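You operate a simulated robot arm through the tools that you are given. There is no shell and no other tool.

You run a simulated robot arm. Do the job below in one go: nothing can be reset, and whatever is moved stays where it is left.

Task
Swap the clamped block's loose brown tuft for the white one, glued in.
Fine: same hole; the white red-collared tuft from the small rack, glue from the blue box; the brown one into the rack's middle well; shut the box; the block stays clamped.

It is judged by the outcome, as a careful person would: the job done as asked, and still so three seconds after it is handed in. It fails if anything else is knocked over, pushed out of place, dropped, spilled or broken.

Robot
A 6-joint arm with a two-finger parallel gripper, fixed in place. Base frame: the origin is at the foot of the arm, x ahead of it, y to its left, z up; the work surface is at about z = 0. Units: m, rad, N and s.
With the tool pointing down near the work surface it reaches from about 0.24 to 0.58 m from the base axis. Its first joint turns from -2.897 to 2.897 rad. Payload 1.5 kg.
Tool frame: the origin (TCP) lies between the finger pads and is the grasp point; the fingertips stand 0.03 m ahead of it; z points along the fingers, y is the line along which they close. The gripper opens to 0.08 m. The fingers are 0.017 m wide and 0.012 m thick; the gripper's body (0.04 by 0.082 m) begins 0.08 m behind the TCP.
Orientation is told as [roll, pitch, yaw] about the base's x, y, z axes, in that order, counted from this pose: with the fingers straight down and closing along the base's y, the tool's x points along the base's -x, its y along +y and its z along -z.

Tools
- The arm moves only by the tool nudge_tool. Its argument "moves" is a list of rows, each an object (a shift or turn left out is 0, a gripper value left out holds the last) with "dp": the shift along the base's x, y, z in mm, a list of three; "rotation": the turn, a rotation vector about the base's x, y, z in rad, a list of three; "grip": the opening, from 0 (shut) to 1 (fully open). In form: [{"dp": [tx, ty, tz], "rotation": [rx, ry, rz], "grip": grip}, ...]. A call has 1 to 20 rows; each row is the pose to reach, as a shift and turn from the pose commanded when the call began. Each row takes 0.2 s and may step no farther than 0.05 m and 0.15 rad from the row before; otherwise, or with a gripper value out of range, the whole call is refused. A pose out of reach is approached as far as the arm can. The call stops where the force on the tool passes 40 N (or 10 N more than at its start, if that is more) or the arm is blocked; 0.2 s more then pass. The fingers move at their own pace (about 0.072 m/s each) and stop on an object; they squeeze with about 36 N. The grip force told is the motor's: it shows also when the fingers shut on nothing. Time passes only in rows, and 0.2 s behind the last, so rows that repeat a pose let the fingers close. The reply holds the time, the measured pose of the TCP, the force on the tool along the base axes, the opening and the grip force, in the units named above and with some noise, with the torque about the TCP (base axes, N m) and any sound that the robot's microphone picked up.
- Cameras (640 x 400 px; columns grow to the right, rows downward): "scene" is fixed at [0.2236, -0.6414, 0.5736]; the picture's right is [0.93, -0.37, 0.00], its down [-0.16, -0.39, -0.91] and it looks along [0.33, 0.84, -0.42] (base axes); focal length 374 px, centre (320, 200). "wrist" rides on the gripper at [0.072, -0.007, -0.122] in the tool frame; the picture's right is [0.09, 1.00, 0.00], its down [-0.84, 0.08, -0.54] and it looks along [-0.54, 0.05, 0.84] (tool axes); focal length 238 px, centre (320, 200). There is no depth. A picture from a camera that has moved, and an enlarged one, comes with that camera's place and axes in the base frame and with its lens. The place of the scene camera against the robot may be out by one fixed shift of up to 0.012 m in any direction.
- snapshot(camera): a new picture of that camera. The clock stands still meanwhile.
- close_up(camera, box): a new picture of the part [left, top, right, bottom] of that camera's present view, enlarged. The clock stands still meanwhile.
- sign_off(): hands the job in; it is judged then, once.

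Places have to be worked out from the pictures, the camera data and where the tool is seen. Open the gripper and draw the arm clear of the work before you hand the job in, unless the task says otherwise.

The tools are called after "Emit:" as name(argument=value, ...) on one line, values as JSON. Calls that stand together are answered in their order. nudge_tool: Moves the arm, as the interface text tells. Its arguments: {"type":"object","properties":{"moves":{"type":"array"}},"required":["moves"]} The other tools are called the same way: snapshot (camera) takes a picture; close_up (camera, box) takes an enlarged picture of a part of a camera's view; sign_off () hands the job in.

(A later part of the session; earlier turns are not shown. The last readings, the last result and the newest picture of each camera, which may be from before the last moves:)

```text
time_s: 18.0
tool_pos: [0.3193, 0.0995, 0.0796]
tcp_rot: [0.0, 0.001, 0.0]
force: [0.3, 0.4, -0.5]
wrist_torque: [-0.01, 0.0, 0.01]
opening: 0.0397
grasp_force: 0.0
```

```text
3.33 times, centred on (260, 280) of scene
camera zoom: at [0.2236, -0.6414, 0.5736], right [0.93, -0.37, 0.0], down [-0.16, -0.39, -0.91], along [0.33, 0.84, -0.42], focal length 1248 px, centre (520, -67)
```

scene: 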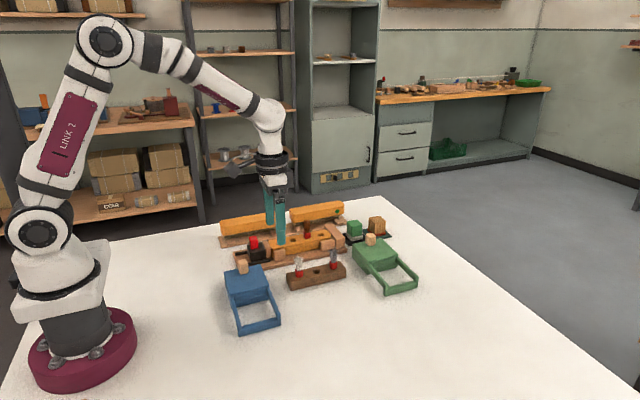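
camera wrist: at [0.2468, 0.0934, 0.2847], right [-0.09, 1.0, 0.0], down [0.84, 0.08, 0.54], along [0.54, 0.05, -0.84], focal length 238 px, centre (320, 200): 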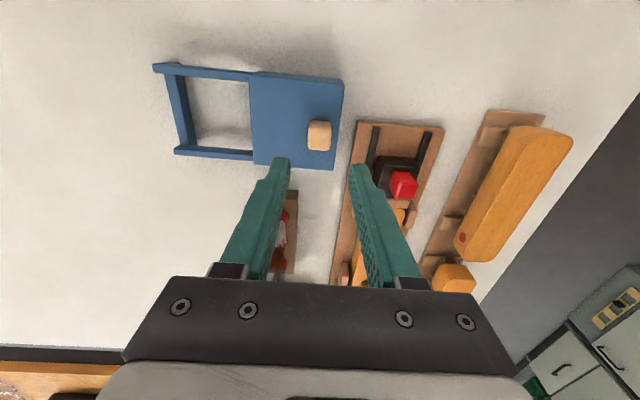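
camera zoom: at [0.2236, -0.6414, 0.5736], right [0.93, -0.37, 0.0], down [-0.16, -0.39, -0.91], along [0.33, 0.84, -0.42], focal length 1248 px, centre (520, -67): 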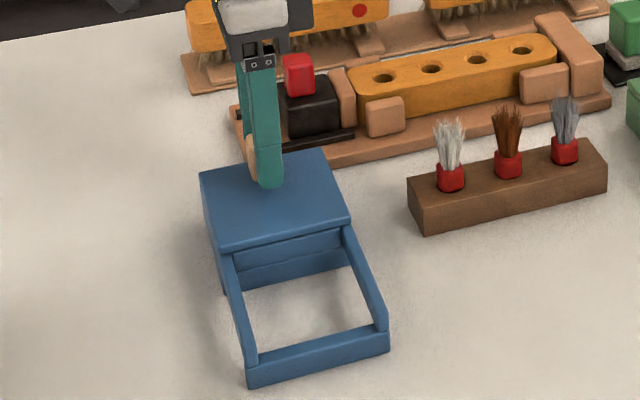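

The knob is centred between the fingers, so I'll close on it.

Emit:
nudge_tool(moves=[{"dp": [0, 0, 0], "grip": 0.35}, {"dp": [0, 0, 0], "grip": 0.15}, {"dp": [0, 0, 0], "grip": 0.15}, {"dp": [0, 0, 0], "grip": 0.15}])

```text
time_s: 19.0
tool_pos: [0.3192, 0.1009, 0.0795]
tcp_rot: [-0.001, 0.001, 0.0]
force: [2.0, -4.4, -1.4]
wrist_torque: [-0.13, -0.04, -0.03]
opening: 0.0212
grasp_force: 34.0
```

The knob is held at a 21 mm opening. I'll try a small slide toward the rails (-y) and watch the force.

Emit:
nudge_tool(moves=[{"dp": [0, -2, 0]}, {"dp": [0, -4, 0]}, {"dp": [0, -6, 0]}, {"dp": [0, -6, 0]}])

Emit:
close_up(camera="scene", box=[210, 220, 310, 340])

Emit:
close_up(camera="wrist", box=[220, 60, 400, 220])

```text
time_s: 20.0
tool_pos: [0.3187, 0.0932, 0.0788]
tcp_rot: [0.0, -0.001, 0.0]
force: [-0.7, -0.3, -5.7]
wrist_torque: [-0.01, 0.15, 0.02]
opening: 0.0214
grasp_force: 34.8
```

```text
3.33 times, centred on (260, 280) of scene
camera zoom: at [0.2236, -0.6414, 0.5736], right [0.93, -0.37, 0.0], down [-0.16, -0.39, -0.91], along [0.33, 0.84, -0.42], focal length 1248 px, centre (520, -67)
```

zoom: 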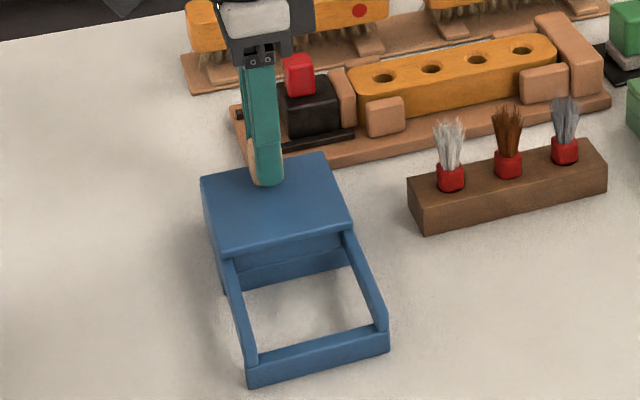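

```text
2.50 times, centred on (310, 140) of wrist
camera zoom: at [0.2473, 0.0876, 0.2002], right [-0.09, 1.0, 0.0], down [0.84, 0.08, 0.54], along [0.54, 0.05, -0.84], focal length 596 px, centre (345, 350)
```

zoom: 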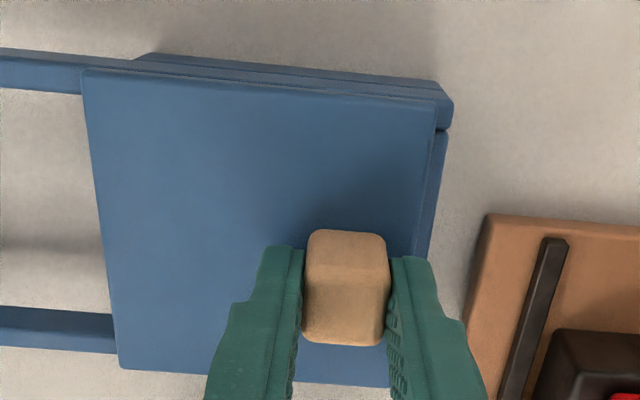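

The lid slides freely, with the box's far edge now visible and side forces near zero. I'll continue sliding along -y.

Emit:
nudge_tool(moves=[{"dp": [0, -8, 0]}, {"dp": [0, -16, 0]}, {"dp": [0, -24, 0]}, {"dp": [0, -32, 0]}, {"dp": [0, -40, 0]}, {"dp": [0, -40, 0]}])

Emit:
close_up(camera="scene", box=[210, 220, 310, 340])

Emit:
snapshot(camera="wrist")

```text
time_s: 21.4
tool_pos: [0.3205, 0.0544, 0.0791]
tcp_rot: [0.0, -0.001, 0.0]
force: [-0.2, 0.3, -28.4]
wrist_torque: [-0.03, 0.05, 0.01]
opening: 0.0214
grasp_force: 34.5
```

```text
3.33 times, centred on (260, 280) of scene
camera zoom: at [0.2236, -0.6414, 0.5736], right [0.93, -0.37, 0.0], down [-0.16, -0.39, -0.91], along [0.33, 0.84, -0.42], focal length 1248 px, centre (520, -67)
```

zoom: 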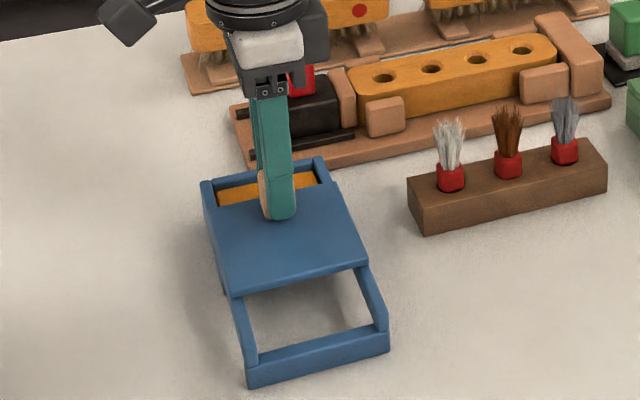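

```text
taken
camera wrist: at [0.2473, 0.0477, 0.2003], right [-0.09, 1.0, 0.0], down [0.84, 0.08, 0.54], along [0.54, 0.05, -0.84], focal length 238 px, centre (320, 200)
```

wrist: 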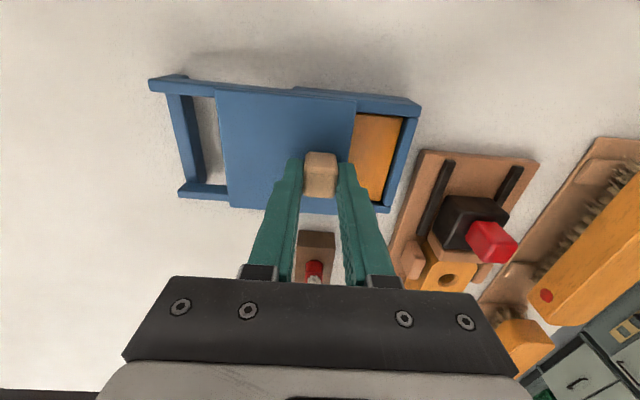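

Force z = -28 N, so the tool is holding the lid up. The rails apparently slope slightly down toward -y, so I'll lower by 1.5 mm in place to relieve that before going on.

Emit:
nudge_tool(moves=[{"dp": [0, 0, -0.5]}, {"dp": [0, 0, -1]}, {"dp": [0, 0, -1.5]}, {"dp": [0, 0, -1.5]}])

Emit:
close_up(camera="wrist", box=[140, 60, 440, 220])

Emit:
close_up(camera="scene", box=[220, 250, 290, 340])

```text
time_s: 22.4
tool_pos: [0.3203, 0.0544, 0.0784]
tcp_rot: [-0.001, -0.002, -0.001]
force: [-9.4, 0.2, 27.6]
wrist_torque: [-0.02, 0.18, 0.02]
opening: 0.0215
grasp_force: 34.6
```

```text
2.13 times, centred on (290, 140) of wrist
camera zoom: at [0.2473, 0.048, 0.1993], right [-0.09, 1.0, 0.0], down [0.84, 0.08, 0.54], along [0.54, 0.05, -0.84], focal length 508 px, centre (384, 328)
```

zoom: 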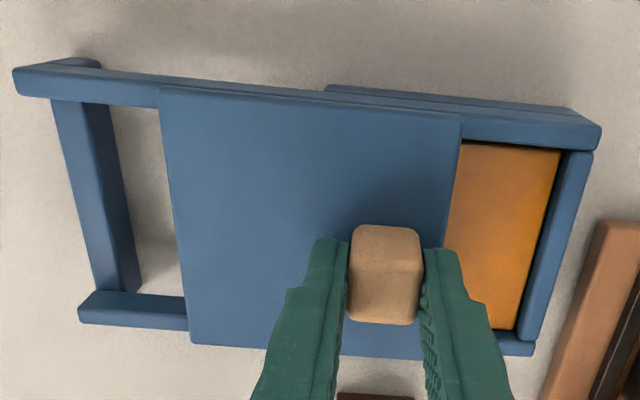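

```text
4.44 times, centred on (255, 295) of scene
camera zoom: at [0.2236, -0.6414, 0.5736], right [0.93, -0.37, 0.0], down [-0.16, -0.39, -0.91], along [0.33, 0.84, -0.42], focal length 1664 px, centre (609, -222)
```

zoom: 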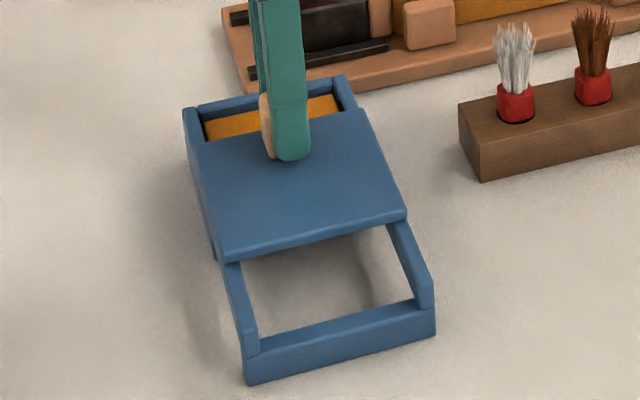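

Lowering 1.5 mm went past neutral (+27 N), so the lid is captive and neutral lies about 0.75 mm below my earlier height. I'll go to neutral and keep sliding with a gentle downward slope.

Emit:
nudge_tool(moves=[{"dp": [0, 0, 0.75]}, {"dp": [0, 0, 0.75]}])

Emit:
nudge_tool(moves=[{"dp": [0, -7, -0.1]}, {"dp": [0, -14, -0.2]}, {"dp": [0, -14, -0.2]}])

```text
time_s: 23.0
tool_pos: [0.3202, 0.0543, 0.078]
tcp_rot: [0.0, 0.0, 0.001]
force: [6.5, 0.7, -20.1]
wrist_torque: [0.01, -0.49, 0.03]
opening: 0.0214
grasp_force: 34.1
```

```text
time_s: 23.8
tool_pos: [0.3203, 0.0406, 0.0789]
tcp_rot: [0.0, 0.001, 0.0]
force: [8.7, -0.6, -25.1]
wrist_torque: [-0.04, -0.1, 0.0]
opening: 0.0217
grasp_force: 34.4
```

Emit:
nudge_tool(moves=[{"dp": [0, 0, -0.5]}, {"dp": [0, 0, -0.5]}])

Emit:
close_up(camera="wrist", box=[140, 60, 460, 220])

Emit:
close_up(camera="scene", box=[220, 250, 290, 340])

```text
time_s: 24.4
tool_pos: [0.3208, 0.0418, 0.0786]
tcp_rot: [0.0, -0.001, 0.0]
force: [2.3, 0.5, 4.9]
wrist_torque: [0.0, 0.25, -0.01]
opening: 0.0214
grasp_force: 34.9
```

```text
2.00 times, centred on (300, 140) of wrist
camera zoom: at [0.2475, 0.0342, 0.1994], right [-0.09, 1.0, 0.0], down [0.84, 0.08, 0.54], along [0.54, 0.05, -0.84], focal length 477 px, centre (360, 320)
```

zoom: 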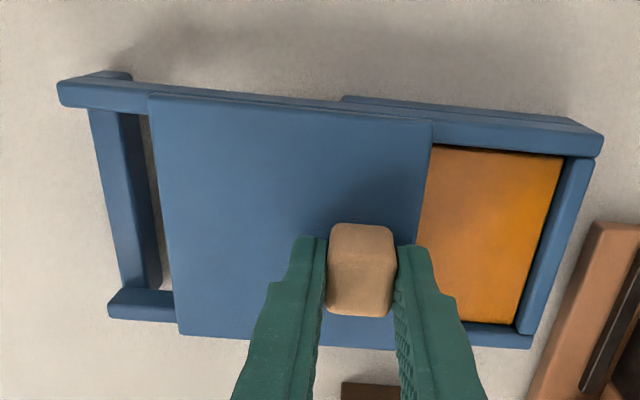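

```text
4.44 times, centred on (255, 295) of scene
camera zoom: at [0.2236, -0.6414, 0.5736], right [0.93, -0.37, 0.0], down [-0.16, -0.39, -0.91], along [0.33, 0.84, -0.42], focal length 1664 px, centre (609, -222)
```

zoom: 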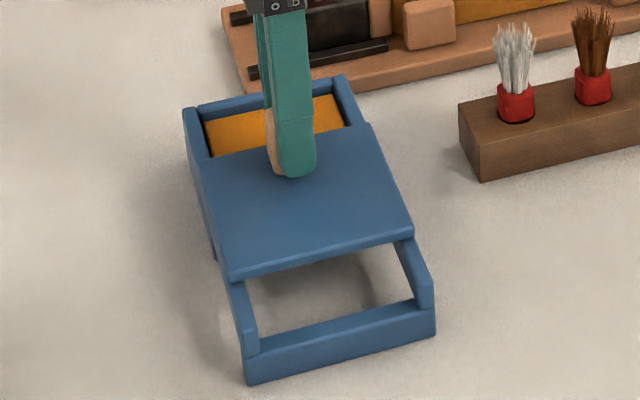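

The lid is open about 60 mm, and amber glue is visible inside. Force is near neutral, so I'll slide another ~18 mm for more room.

Emit:
nudge_tool(moves=[{"dp": [0, -6, -0.1]}, {"dp": [0, -12, -0.2]}, {"dp": [0, -18, -0.3]}, {"dp": [0, -18, -0.3]}])

Emit:
close_up(camera="wrist", box=[140, 60, 460, 220])

Emit:
close_up(camera="scene", box=[220, 250, 290, 340])

```text
time_s: 25.4
tool_pos: [0.3209, 0.0232, 0.0788]
tcp_rot: [-0.001, -0.002, 0.001]
force: [-1.0, 0.5, 24.2]
wrist_torque: [-0.01, -0.05, 0.0]
opening: 0.0212
grasp_force: 34.4
```

```text
2.00 times, centred on (300, 140) of wrist
camera zoom: at [0.2473, 0.0157, 0.1993], right [-0.09, 1.0, 0.0], down [0.84, 0.08, 0.54], along [0.54, 0.05, -0.84], focal length 477 px, centre (360, 320)
```

zoom: 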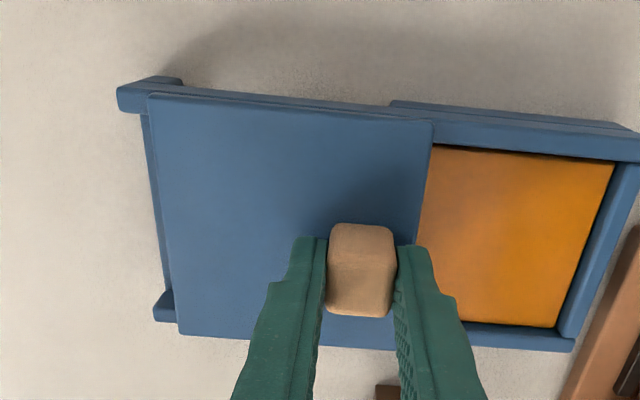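

```text
4.44 times, centred on (255, 295) of scene
camera zoom: at [0.2236, -0.6414, 0.5736], right [0.93, -0.37, 0.0], down [-0.16, -0.39, -0.91], along [0.33, 0.84, -0.42], focal length 1664 px, centre (609, -222)
```

zoom: 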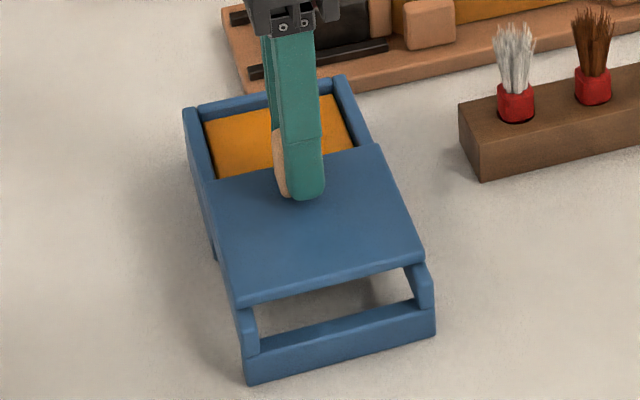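

The lid is open about 78 mm, which is ample. I'll ease off the downward force, release the knob and rise.

Emit:
nudge_tool(moves=[{"dp": [0, 0, 0.6]}, {"dp": [0, 0, 0.6], "grip": 0.4}, {"dp": [0, 0, 0.6], "grip": 0.5}, {"dp": [0, 0, 0.6], "grip": 0.5}, {"dp": [0, 0, 30], "grip": 0.5}, {"dp": [0, 0, 70], "grip": 0.5}, {"dp": [0, 0, 100], "grip": 0.5}, {"dp": [0, 10, 120], "grip": 0.5}, {"dp": [0, 10, 120], "grip": 0.5}])

Emit:
snapshot(camera="wrist")

Emit:
close_up(camera="scene", box=[215, 240, 295, 340])

```text
time_s: 27.4
tool_pos: [0.3207, 0.0336, 0.1979]
tcp_rot: [0.0, 0.0, 0.0]
force: [-0.1, -0.2, 0.2]
wrist_torque: [-0.02, -0.01, -0.01]
opening: 0.0401
grasp_force: 0.0
```

```text
taken
camera wrist: at [0.2475, 0.0262, 0.319], right [-0.09, 1.0, 0.0], down [0.84, 0.08, 0.54], along [0.54, 0.05, -0.84], focal length 238 px, centre (320, 200)
```

wrist: 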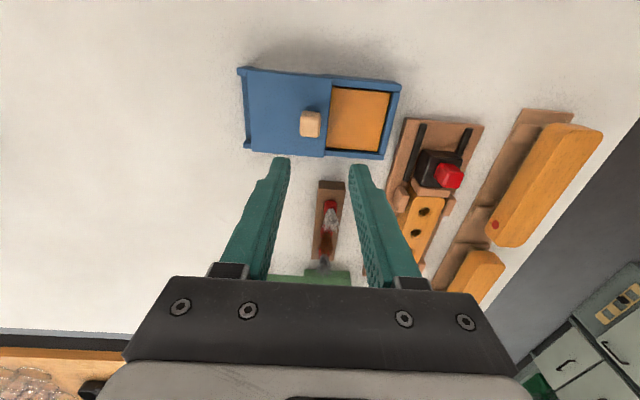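

```text
4.00 times, centred on (255, 290) of scene
camera zoom: at [0.2236, -0.6414, 0.5736], right [0.93, -0.37, 0.0], down [-0.16, -0.39, -0.91], along [0.33, 0.84, -0.42], focal length 1498 px, centre (580, -160)
```

zoom: 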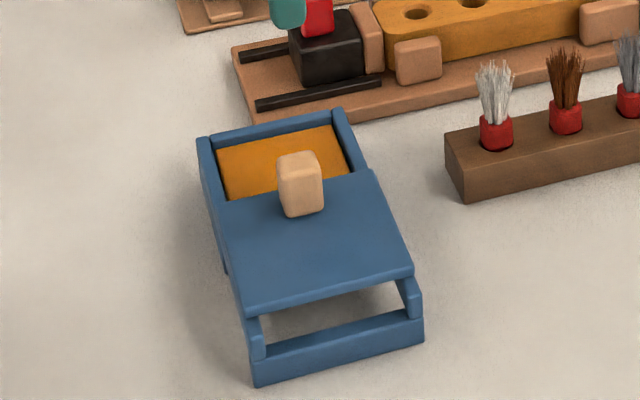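

The lid stays open. I'll zoom in on the glue well to measure its extents and level.

Emit:
close_up(camera="wrist", box=[235, 60, 415, 165])

Emit:
close_up(camera="scene", box=[225, 260, 275, 300])

```text
3.56 times, centred on (325, 112) of wrist
camera zoom: at [0.2475, 0.0262, 0.319], right [-0.09, 1.0, 0.0], down [0.84, 0.08, 0.54], along [0.54, 0.05, -0.84], focal length 848 px, centre (302, 511)
```

zoom: 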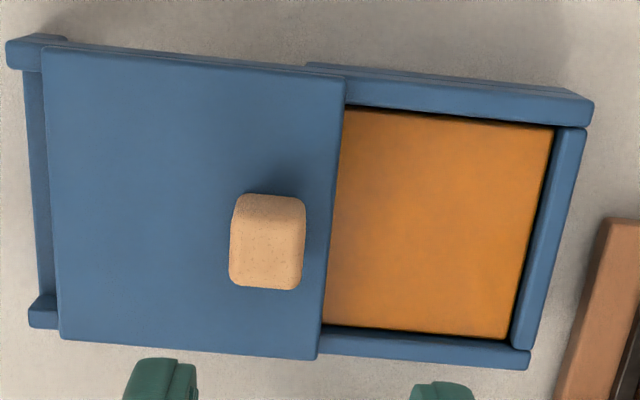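

```text
10.00 times, centred on (250, 280) of scene
camera zoom: at [0.2236, -0.6414, 0.5736], right [0.93, -0.37, 0.0], down [-0.16, -0.39, -0.91], along [0.33, 0.84, -0.42], focal length 3744 px, centre (1020, -600)
```

zoom: 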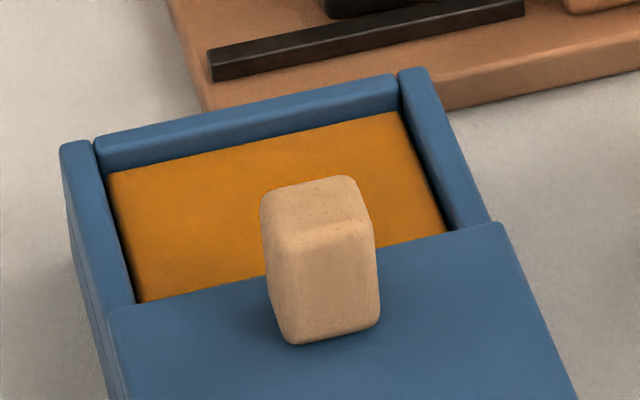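

The glue well spans about x 0.284–0.354, y 0.044–0.110, with the surface a few mm below the rim. Next I'll hover over the white tuft at about (0.4435, 0.059).

Emit:
nudge_tool(moves=[{"dp": [42, 9, 0]}, {"dp": [84, 18, 0]}, {"dp": [123.5, 26.2, 0]}, {"dp": [123.5, 26.2, -40]}, {"dp": [123.5, 26.2, -67]}, {"dp": [123.5, 26.2, -67]}])

Emit:
close_up(camera="wrist", box=[250, 70, 390, 220])

Emit:
close_up(camera="scene", box=[265, 220, 345, 295])

```text
time_s: 28.8
tool_pos: [0.4428, 0.0583, 0.1311]
tcp_rot: [0.0, 0.001, 0.0]
force: [1.0, -0.7, 0.0]
wrist_torque: [-0.03, 0.01, 0.01]
opening: 0.04
grasp_force: 0.1
```

```text
2.67 times, centred on (320, 145) of wrist
camera zoom: at [0.3711, 0.0518, 0.2521], right [-0.09, 1.0, 0.0], down [0.84, 0.08, 0.54], along [0.54, 0.05, -0.84], focal length 636 px, centre (320, 347)
```

zoom: 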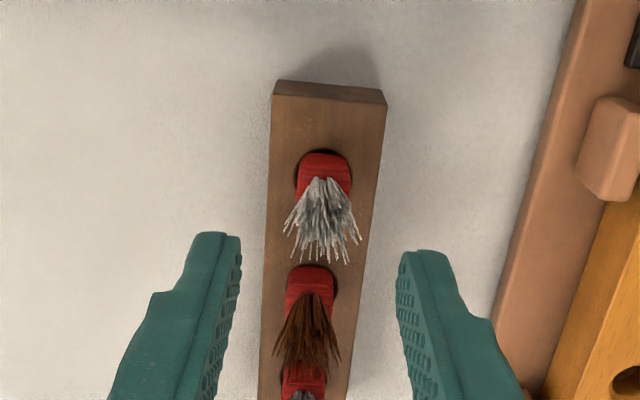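

```text
5.33 times, centred on (305, 258) of scene
camera zoom: at [0.2236, -0.6414, 0.5736], right [0.93, -0.37, 0.0], down [-0.16, -0.39, -0.91], along [0.33, 0.84, -0.42], focal length 1997 px, centre (400, -107)
```

zoom: 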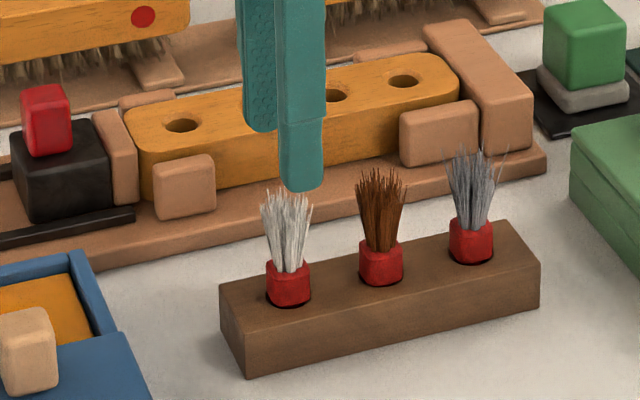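

The white collar centre comes out at about (0.4445, 0.060), roughly 1 mm off in both axes. I'll correct that and descend around the collar, then check before closing.

Emit:
nudge_tool(moves=[{"dp": [1, 1.2, -25]}, {"dp": [1, 1.2, -48]}, {"dp": [1, 1.2, -62]}, {"dp": [1, 1.2, -67]}, {"dp": [1, 1.2, -67]}])

Emit:
close_up(camera="wrist", box=[250, 70, 390, 220])

Emit:
close_up(camera="scene", box=[265, 220, 345, 295])

```text
time_s: 30.0
tool_pos: [0.4435, 0.0592, 0.0636]
tcp_rot: [-0.001, 0.0, -0.001]
force: [0.6, -0.7, -0.5]
wrist_torque: [-0.01, -0.05, 0.01]
opening: 0.04
grasp_force: 0.0
```

```text
2.67 times, centred on (320, 145) of wrist
camera zoom: at [0.3713, 0.0531, 0.185], right [-0.09, 1.0, 0.0], down [0.84, 0.08, 0.54], along [0.54, 0.05, -0.84], focal length 636 px, centre (320, 347)
```

zoom: 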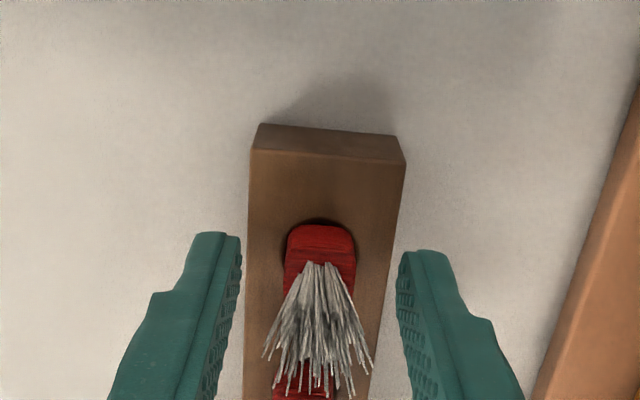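

```text
5.33 times, centred on (305, 258) of scene
camera zoom: at [0.2236, -0.6414, 0.5736], right [0.93, -0.37, 0.0], down [-0.16, -0.39, -0.91], along [0.33, 0.84, -0.42], focal length 1997 px, centre (400, -107)
```

zoom: 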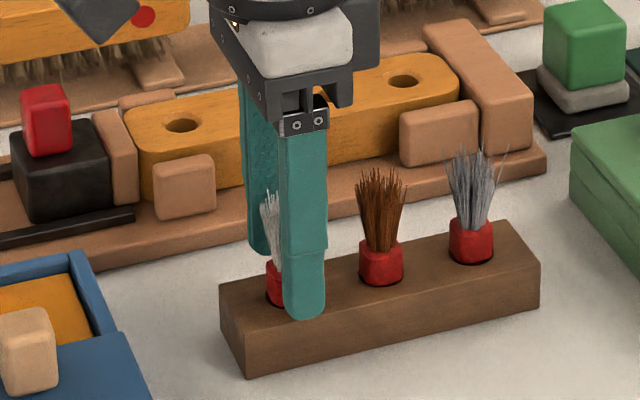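

Centred: collar mid u=320, finger mid 319.5. I'll lower 1 mm more and close.

Emit:
nudge_tool(moves=[{"dp": [0, 0, -1.2], "grip": 0.5}, {"dp": [0, 0, -1.2], "grip": 0.3}, {"dp": [0, 0, -1.2], "grip": 0.1}, {"dp": [0, 0, -1.2], "grip": 0.1}, {"dp": [0, 0, -1.2], "grip": 0.1}])

Emit:
nudge_tool(moves=[{"dp": [0, 0, 5]}, {"dp": [0, 0, 12]}, {"dp": [0, 0, 25]}, {"dp": [0, 0, 50]}, {"dp": [0, 0, 80]}, {"dp": [0, 0, 80]}])

Emit:
close_up(camera="wrist", box=[250, 70, 390, 220])

Emit:
close_up(camera="scene", box=[265, 215, 345, 290])

```text
time_s: 31.2
tool_pos: [0.444, 0.0597, 0.0619]
tcp_rot: [0.0, -0.001, -0.001]
force: [1.1, 0.0, 0.3]
wrist_torque: [-0.01, -0.03, 0.0]
opening: 0.0161
grasp_force: 31.8
```

```text
time_s: 32.6
tool_pos: [0.4429, 0.0605, 0.1418]
tcp_rot: [0.001, 0.001, -0.001]
force: [0.0, 0.1, -0.1]
wrist_torque: [0.0, -0.02, -0.04]
opening: 0.0162
grasp_force: 31.5
```

```text
2.67 times, centred on (320, 145) of wrist
camera zoom: at [0.3711, 0.0534, 0.2633], right [-0.09, 1.0, 0.0], down [0.84, 0.08, 0.54], along [0.54, 0.05, -0.84], focal length 636 px, centre (320, 347)
```

zoom: 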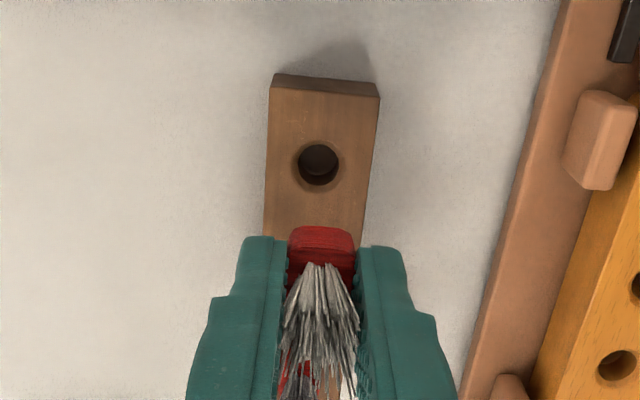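

```text
5.33 times, centred on (305, 252) of scene
camera zoom: at [0.2236, -0.6414, 0.5736], right [0.93, -0.37, 0.0], down [-0.16, -0.39, -0.91], along [0.33, 0.84, -0.42], focal length 1997 px, centre (400, -80)
```

zoom: 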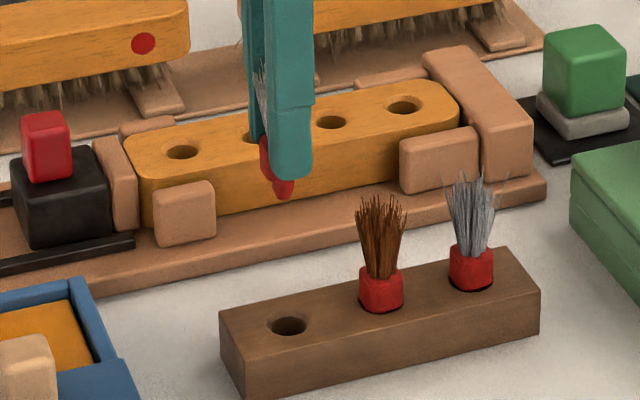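

The white tuft is free and hangs straight. I'll carry it over the open glue well and stop above the surface.

Emit:
nudge_tool(moves=[{"dp": [-42, 7, 0]}, {"dp": [-84, 14, 0]}, {"dp": [-125.5, 19.8, 0]}, {"dp": [-125.5, 19.8, -30]}, {"dp": [-125.5, 19.8, -50]}, {"dp": [-125.5, 19.8, -50]}])

Emit:
snapshot(camera="wrist")

Emit:
close_up(camera="scene", box=[215, 230, 295, 310])

```text
time_s: 34.0
tool_pos: [0.318, 0.0789, 0.0917]
tcp_rot: [0.001, 0.0, -0.001]
force: [-0.6, 0.3, -0.5]
wrist_torque: [-0.01, -0.02, 0.0]
opening: 0.0161
grasp_force: 31.7
```

```text
taken
camera wrist: at [0.2461, 0.0733, 0.2136], right [-0.09, 1.0, 0.0], down [0.84, 0.08, 0.54], along [0.54, 0.05, -0.84], focal length 238 px, centre (320, 200)
```

wrist: 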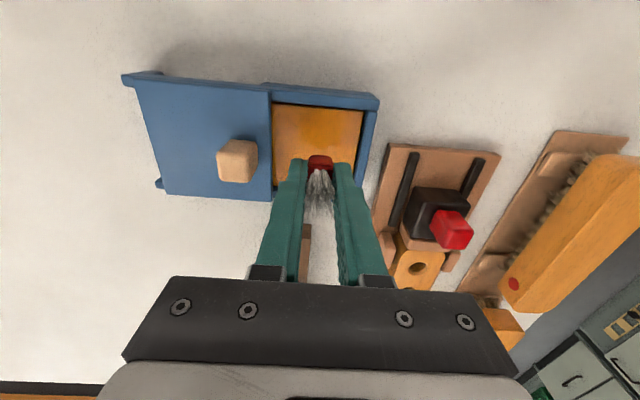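

```text
5.00 times, centred on (255, 270) of scene
camera zoom: at [0.2236, -0.6414, 0.5736], right [0.93, -0.37, 0.0], down [-0.16, -0.39, -0.91], along [0.33, 0.84, -0.42], focal length 1872 px, centre (645, -150)
```

zoom: 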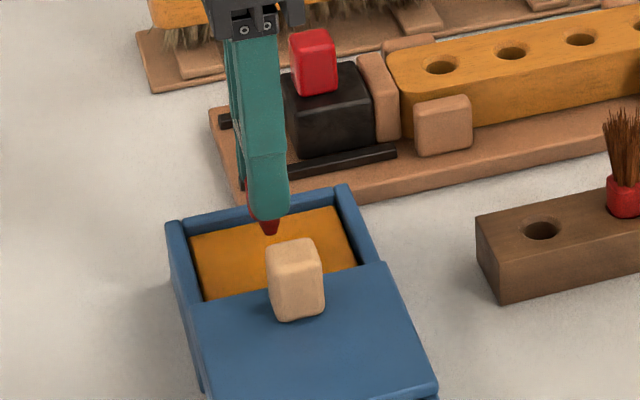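

The peg tip should be at about z≈0.043, a little above the glue, with the fingers still above the rim. I'll lower gently and look.

Emit:
nudge_tool(moves=[{"dp": [0, 0, -5]}, {"dp": [0, 0, -10]}, {"dp": [0, 0, -13]}, {"dp": [0, 0, -13]}])

Emit:
close_up(camera="scene", box=[225, 245, 275, 295])

Emit:
close_up(camera="wrist", box=[260, 90, 380, 200])

```text
time_s: 35.0
tool_pos: [0.3187, 0.0804, 0.0791]
tcp_rot: [-0.001, 0.001, -0.002]
force: [-0.3, 0.1, -0.6]
wrist_torque: [0.0, -0.03, 0.0]
opening: 0.0164
grasp_force: 32.0
```

```text
8.00 times, centred on (250, 270) of scene
camera zoom: at [0.2236, -0.6414, 0.5736], right [0.93, -0.37, 0.0], down [-0.16, -0.39, -0.91], along [0.33, 0.84, -0.42], focal length 2995 px, centre (880, -360)
```

zoom: 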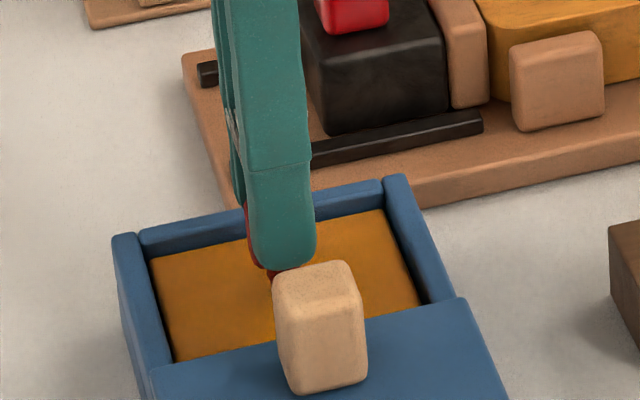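

```text
3.64 times, centred on (320, 145) of wrist
camera zoom: at [0.2462, 0.0733, 0.2006], right [-0.09, 1.0, 0.0], down [0.84, 0.08, 0.54], along [0.54, 0.05, -0.84], focal length 867 px, centre (320, 400)
```

zoom: 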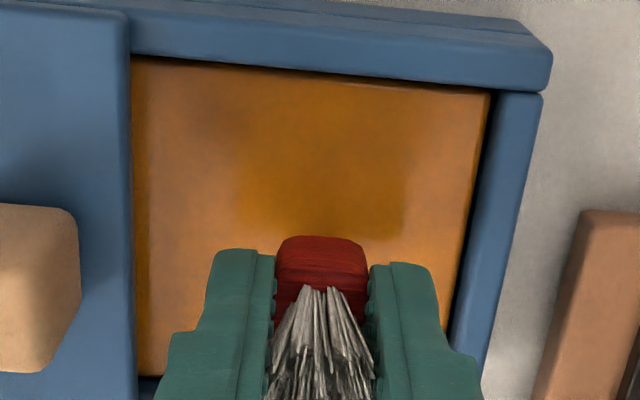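

The knob hides the peg tip from the scene camera. I'll shift 15 mm in -x, still inside the well, so I can see the tip meet the glue surface.

Emit:
nudge_tool(moves=[{"dp": [0, 0, 6]}, {"dp": [-15, 0, 6]}, {"dp": [-15, 0, 0]}, {"dp": [-15, 0, 0]}])

Emit:
close_up(camera="scene", box=[230, 255, 270, 285])

```text
time_s: 36.0
tool_pos: [0.3041, 0.0805, 0.0792]
tcp_rot: [0.001, 0.0, 0.0]
force: [-0.6, -0.5, -0.7]
wrist_torque: [0.0, 0.0, -0.01]
opening: 0.0163
grasp_force: 31.7
```

```text
13.33 times, centred on (250, 270) of scene
camera zoom: at [0.2236, -0.6414, 0.5736], right [0.93, -0.37, 0.0], down [-0.16, -0.39, -0.91], along [0.33, 0.84, -0.42], focal length 4992 px, centre (1253, -733)
```

zoom: 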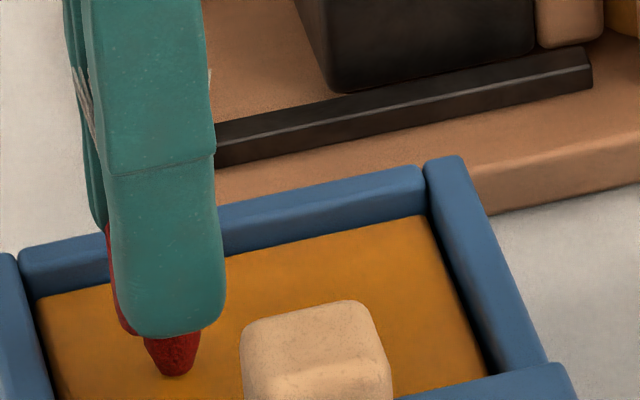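

The peg tip appears just at the glue surface (z≈0.030). I'll dip it a further ~8 mm in small steps, keeping collar and fingers clear of the glue and watching for floor contact.

Emit:
nudge_tool(moves=[{"dp": [0, 0, -2]}, {"dp": [0, 0, -4]}, {"dp": [0, 0, -6]}, {"dp": [0, 0, -8]}, {"dp": [0, 0, -8]}])

Emit:
close_up(camera="scene", box=[230, 255, 270, 285])

```text
time_s: 37.2
tool_pos: [0.3047, 0.081, 0.072]
tcp_rot: [0.003, -0.004, 0.001]
force: [4.0, -2.1, 28.2]
wrist_torque: [-0.05, -0.15, -0.03]
opening: 0.0161
grasp_force: 32.1
```

```text
13.33 times, centred on (250, 270) of scene
camera zoom: at [0.2236, -0.6414, 0.5736], right [0.93, -0.37, 0.0], down [-0.16, -0.39, -0.91], along [0.33, 0.84, -0.42], focal length 4992 px, centre (1253, -733)
```

zoom: 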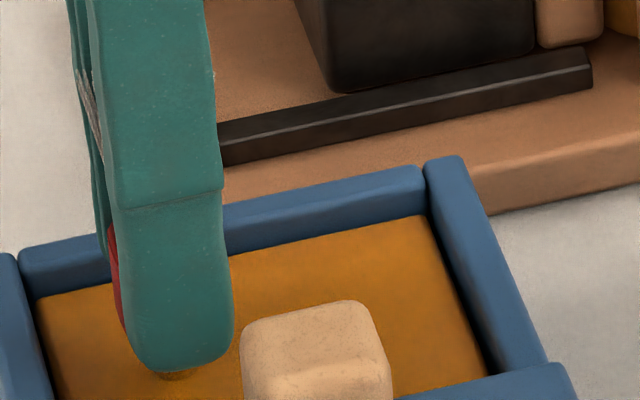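

The peg touched the glue well's floor (28 N), so it was dipped about 7 mm. I'll ease up right away and raise to inspect the peg.

Emit:
nudge_tool(moves=[{"dp": [0, 0, 2]}, {"dp": [0, 0, 2]}, {"dp": [0, 0, 8]}, {"dp": [0, 0, 20]}, {"dp": [0, 0, 35]}, {"dp": [0, 0, 35]}])

Emit:
close_up(camera="scene", box=[230, 235, 270, 275])

Emit:
close_up(camera="wrist", box=[260, 70, 380, 200])

```text
time_s: 38.6
tool_pos: [0.3045, 0.0802, 0.1072]
tcp_rot: [-0.001, 0.001, 0.001]
force: [-0.5, 0.0, 0.2]
wrist_torque: [-0.01, 0.03, 0.0]
opening: 0.0165
grasp_force: 31.7
```

```text
10.00 times, centred on (250, 255) of scene
camera zoom: at [0.2236, -0.6414, 0.5736], right [0.93, -0.37, 0.0], down [-0.16, -0.39, -0.91], along [0.33, 0.84, -0.42], focal length 3744 px, centre (1020, -350)
```

zoom: 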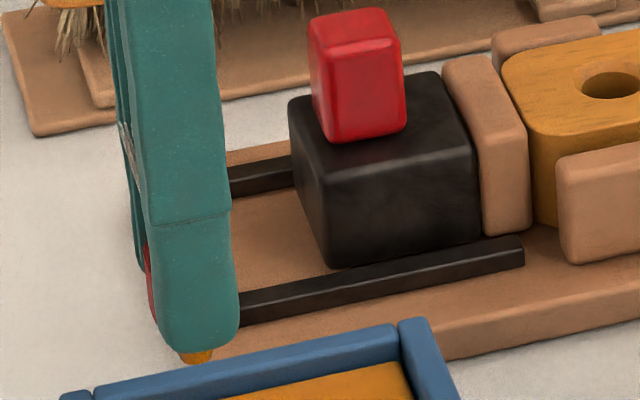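

```text
3.08 times, centred on (320, 135) of wrist
camera zoom: at [0.2311, 0.0733, 0.2279], right [-0.09, 1.0, 0.0], down [0.84, 0.08, 0.54], along [0.54, 0.05, -0.84], focal length 733 px, centre (320, 400)
```

zoom: 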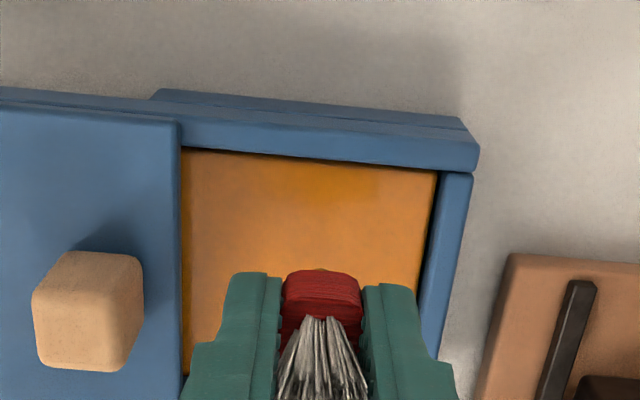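

The visible end of the peg is now amber with glue. The tuft seems to have slid up in the grip by about 5 mm when it hit the floor, so I'll zoom in more to confirm the coating and the new protrusion.

Emit:
close_up(camera="scene", box=[238, 255, 258, 275])

Emit:
close_up(camera="wrist", box=[300, 145, 340, 185])

```text
16.00 times, centred on (248, 265) of scene
camera zoom: at [0.2236, -0.6414, 0.5736], right [0.93, -0.37, 0.0], down [-0.16, -0.39, -0.91], along [0.33, 0.84, -0.42], focal length 5990 px, centre (1472, -840)
```

zoom: 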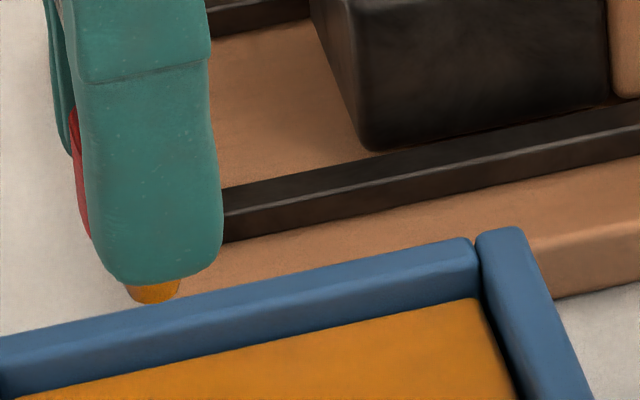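

```text
10.00 times, centred on (320, 165) of wrist
camera zoom: at [0.2311, 0.0733, 0.2279], right [-0.09, 1.0, 0.0], down [0.84, 0.08, 0.54], along [0.54, 0.05, -0.84], focal length 2384 px, centre (320, 550)
```

zoom: 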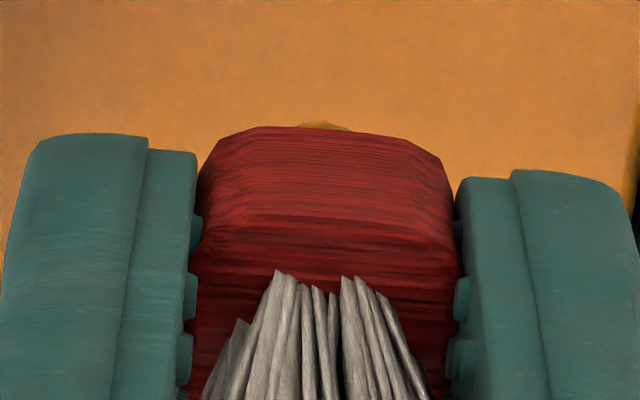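

The exposed peg end is evenly amber, so the glue took. I'll carry the tuft high across to hover over hole 3 in the block.

Emit:
nudge_tool(moves=[{"dp": [0, 0, 30]}, {"dp": [10, 5, 55]}, {"dp": [50, 27, 60]}, {"dp": [90, 50, 60]}, {"dp": [130, 72, 60]}, {"dp": [170, 94, 60]}, {"dp": [208.5, 114.5, 55]}, {"dp": [208.5, 114.5, 45]}, {"dp": [208.5, 114.5, 45]}])

Emit:
close_up(camera="wrist", box=[260, 70, 380, 200])

Emit:
close_up(camera="scene", box=[275, 175, 355, 255])

```text
time_s: 40.6
tool_pos: [0.5129, 0.1955, 0.1519]
tcp_rot: [0.0, -0.001, 0.001]
force: [0.5, -0.4, 0.0]
wrist_torque: [0.01, -0.01, 0.0]
opening: 0.0165
grasp_force: 31.7
```

```text
3.08 times, centred on (320, 135) of wrist
camera zoom: at [0.4402, 0.1875, 0.2732], right [-0.09, 1.0, 0.0], down [0.84, 0.08, 0.54], along [0.54, 0.05, -0.84], focal length 733 px, centre (320, 400)
```

zoom: 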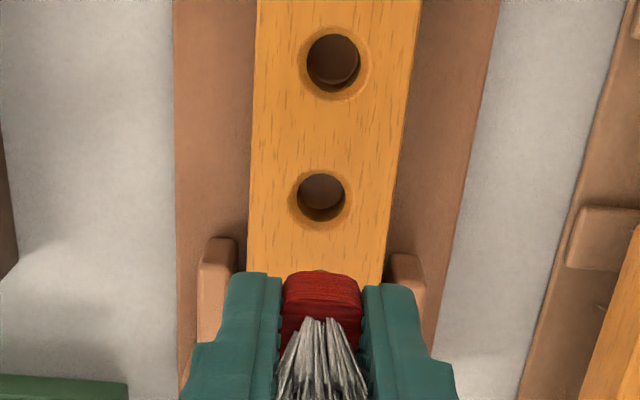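

```text
5.00 times, centred on (315, 215) of scene
camera zoom: at [0.2236, -0.6414, 0.5736], right [0.93, -0.37, 0.0], down [-0.16, -0.39, -0.91], along [0.33, 0.84, -0.42], focal length 1872 px, centre (345, 125)
```

zoom: 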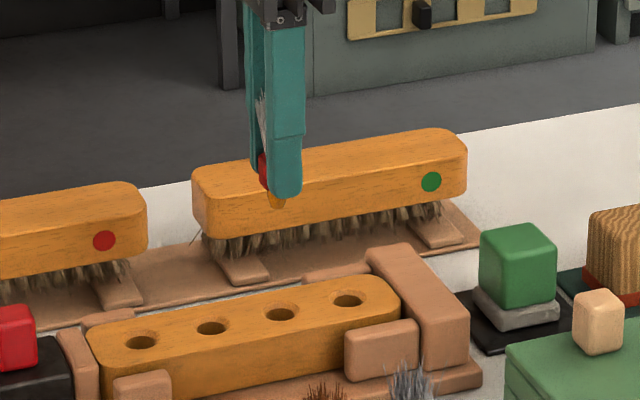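

Hole 3 sits directly under the TCP line, within 1 mm. I'll check the tuft's tilt in a tight zoom before lowering.

Emit:
close_up(camera="scene", box=[292, 185, 322, 220])

Emit:
close_up(camera="wrist", box=[295, 150, 345, 200])

```text
11.43 times, centred on (307, 202) of scene
camera zoom: at [0.2236, -0.6414, 0.5736], right [0.93, -0.37, 0.0], down [-0.16, -0.39, -0.91], along [0.33, 0.84, -0.42], focal length 4278 px, centre (469, 171)
```

zoom: 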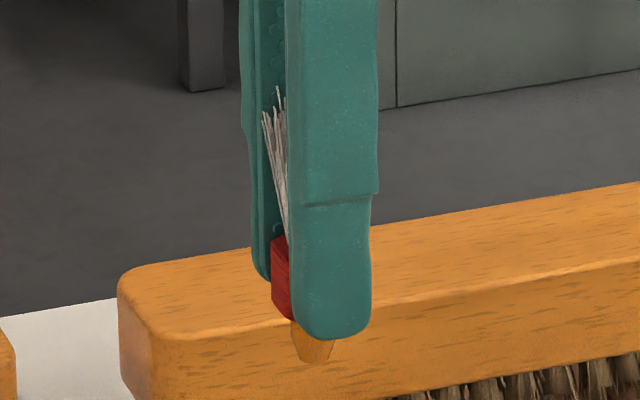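

```text
8.00 times, centred on (320, 175) of wrist
camera zoom: at [0.4402, 0.1875, 0.2732], right [-0.09, 1.0, 0.0], down [0.84, 0.08, 0.54], along [0.54, 0.05, -0.84], focal length 1907 px, centre (320, 400)
```

zoom: 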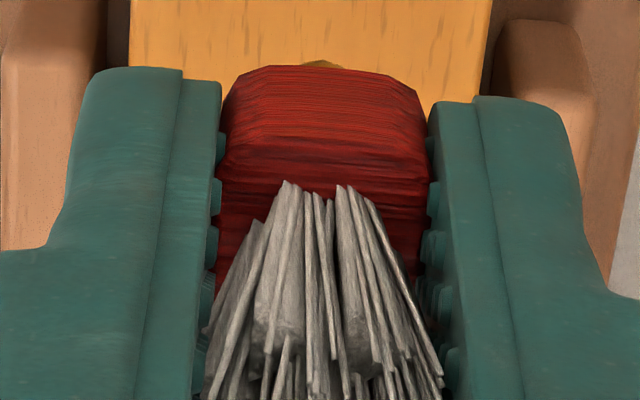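

The whole visible peg is amber and hangs straight, ending about 13 mm below the fingertips. I'll lower until the tip is just above the hole and check alignment.

Emit:
nudge_tool(moves=[{"dp": [0.3, -0.2, -25]}, {"dp": [0.3, -0.2, -48]}, {"dp": [0.3, -0.2, -60]}, {"dp": [0.3, -0.2, -60]}])

Emit:
close_up(camera="scene", box=[285, 205, 345, 250])

Emit:
close_up(camera="wrist", box=[270, 90, 370, 200])

```text
time_s: 41.6
tool_pos: [0.5131, 0.1943, 0.0909]
tcp_rot: [0.0, 0.001, 0.0]
force: [0.0, -0.2, 0.6]
wrist_torque: [-0.05, 0.02, -0.02]
opening: 0.0165
grasp_force: 32.0
```

```text
8.89 times, centred on (315, 228) of scene
camera zoom: at [0.2236, -0.6414, 0.5736], right [0.93, -0.37, 0.0], down [-0.16, -0.39, -0.91], along [0.33, 0.84, -0.42], focal length 3328 px, centre (364, -44)
```

zoom: 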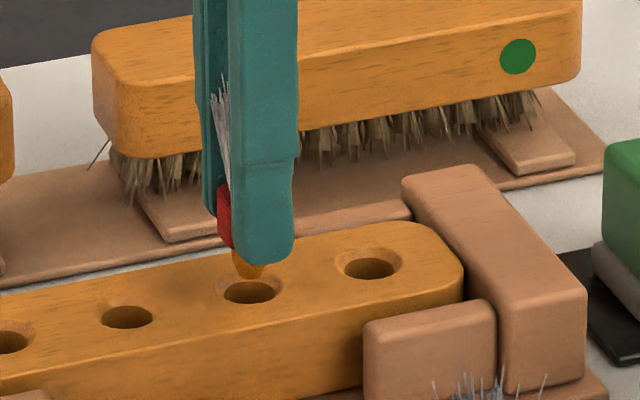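

```text
3.64 times, centred on (320, 145) of wrist
camera zoom: at [0.4408, 0.1871, 0.2123], right [-0.09, 1.0, 0.0], down [0.84, 0.08, 0.54], along [0.54, 0.05, -0.84], focal length 867 px, centre (320, 400)
```

zoom: 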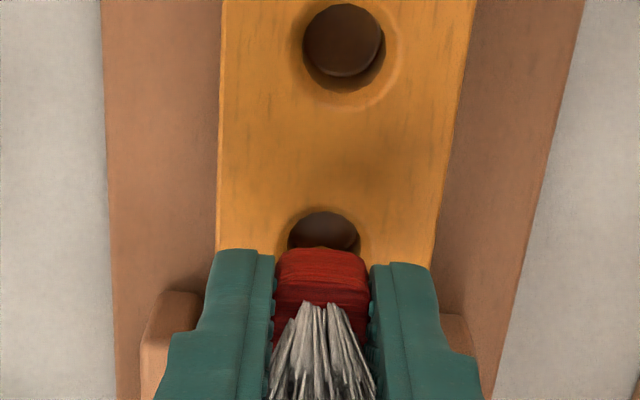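

The peg tip is right above hole 3. I'll lower it in, slowing near the expected seat.

Emit:
nudge_tool(moves=[{"dp": [0, 0, -4]}, {"dp": [0, 0, -8]}, {"dp": [0, 0, -12]}, {"dp": [0, 0, -14]}, {"dp": [0, 0, -14]}])

Emit:
close_up(camera="scene", box=[290, 215, 330, 250])

Emit:
close_up(camera="wrist", box=[270, 90, 370, 200])

```text
time_s: 42.8
tool_pos: [0.5123, 0.1944, 0.0783]
tcp_rot: [0.001, 0.0, 0.002]
force: [-0.2, 0.0, 1.0]
wrist_torque: [-0.05, 0.01, -0.02]
opening: 0.0163
grasp_force: 31.4
```

```text
11.43 times, centred on (310, 232) of scene
camera zoom: at [0.2236, -0.6414, 0.5736], right [0.93, -0.37, 0.0], down [-0.16, -0.39, -0.91], along [0.33, 0.84, -0.42], focal length 4278 px, centre (434, -171)
```

zoom: 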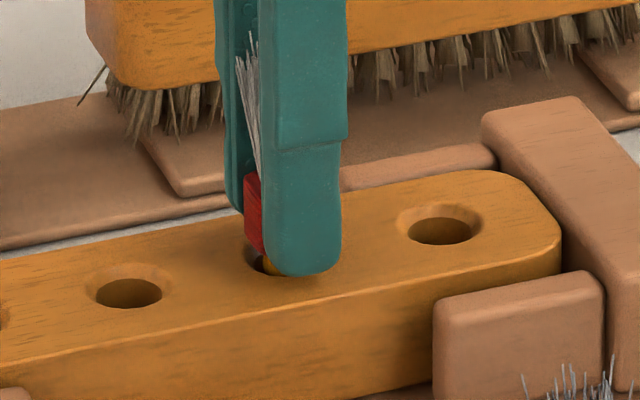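

```text
3.64 times, centred on (320, 145) of wrist
camera zoom: at [0.4404, 0.1874, 0.1986], right [-0.09, 1.0, 0.0], down [0.84, 0.08, 0.54], along [0.54, 0.05, -0.84], focal length 867 px, centre (320, 400)
```

zoom: 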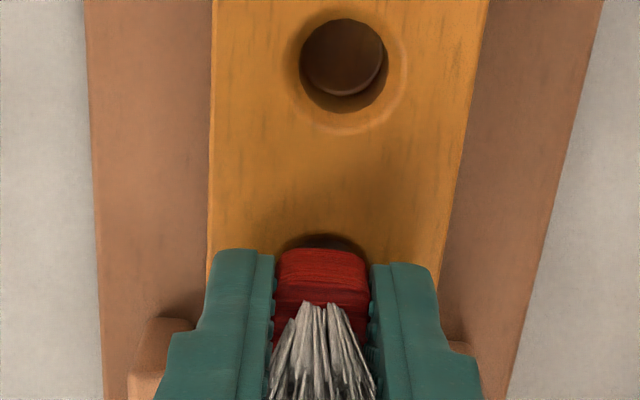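

The peg is entering the hole with no contact yet. I'll go on in small steps.

Emit:
nudge_tool(moves=[{"dp": [0, 0, -1]}, {"dp": [0, 0, -2]}, {"dp": [0, 0, -2]}])

```text
time_s: 43.6
tool_pos: [0.5124, 0.1944, 0.0756]
tcp_rot: [0.001, -0.002, -0.001]
force: [-2.2, 0.3, 6.8]
wrist_torque: [0.03, 0.07, -0.03]
opening: 0.0161
grasp_force: 31.5
```

First contact (about 7 N) at TCP z≈0.075. I'll check the pictures for what is touching.

Emit:
close_up(camera="scene", box=[295, 220, 325, 245])

Emit:
close_up(camera="wrist", box=[280, 130, 360, 200])

```text
16.00 times, centred on (310, 232) of scene
camera zoom: at [0.2236, -0.6414, 0.5736], right [0.93, -0.37, 0.0], down [-0.16, -0.39, -0.91], along [0.33, 0.84, -0.42], focal length 5990 px, centre (480, -320)
```

zoom: 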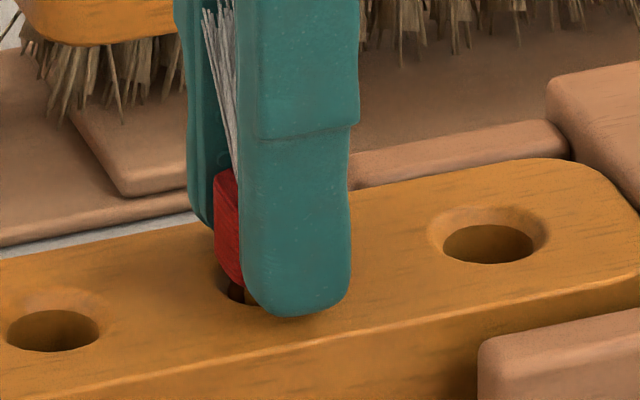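

```text
5.71 times, centred on (320, 165) of wrist
camera zoom: at [0.4402, 0.187, 0.1969], right [-0.09, 1.0, 0.0], down [0.84, 0.08, 0.54], along [0.54, 0.05, -0.84], focal length 1362 px, centre (320, 400)
```

zoom: 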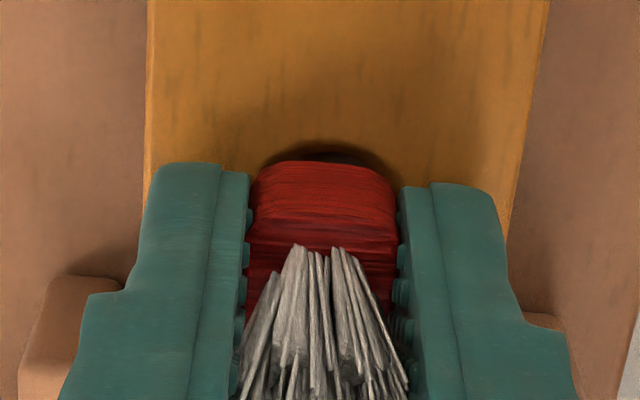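

It looks centred, with the collar still about 1–2 mm above its seat and touching the chamfer lightly. I'll go down in sub-millimetre steps while watching the force.

Emit:
nudge_tool(moves=[{"dp": [0, 0, -0.5]}, {"dp": [0, 0, -0.5]}])

```text
time_s: 44.2
tool_pos: [0.5134, 0.1951, 0.0749]
tcp_rot: [0.0, -0.001, -0.001]
force: [-3.4, -2.5, 14.2]
wrist_torque: [-0.05, 0.12, 0.03]
opening: 0.0161
grasp_force: 31.9
```

It's a rigid contact. To judge whether the collar is really seated, I'll take the same close-up box I used for the original seated tuft and compare.

Emit:
close_up(camera="scene", box=[285, 220, 345, 260])

Emit:
close_up(camera="scene", box=[298, 224, 318, 244])

```text
10.00 times, centred on (315, 240) of scene
camera zoom: at [0.2236, -0.6414, 0.5736], right [0.93, -0.37, 0.0], down [-0.16, -0.39, -0.91], along [0.33, 0.84, -0.42], focal length 3744 px, centre (370, -200)
```

zoom: 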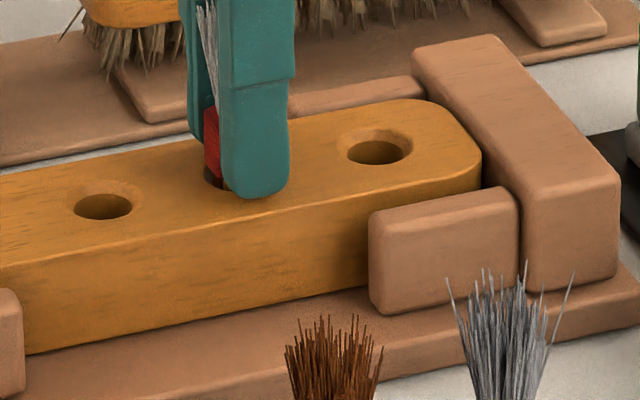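

```text
16.00 times, centred on (308, 234) of scene
camera zoom: at [0.2236, -0.6414, 0.5736], right [0.93, -0.37, 0.0], down [-0.16, -0.39, -0.91], along [0.33, 0.84, -0.42], focal length 5990 px, centre (512, -344)
```

zoom: 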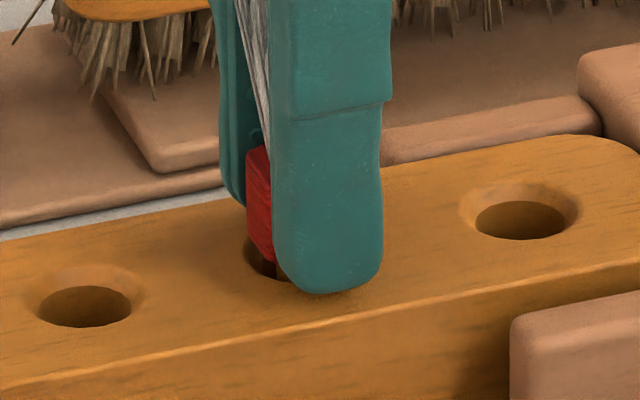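

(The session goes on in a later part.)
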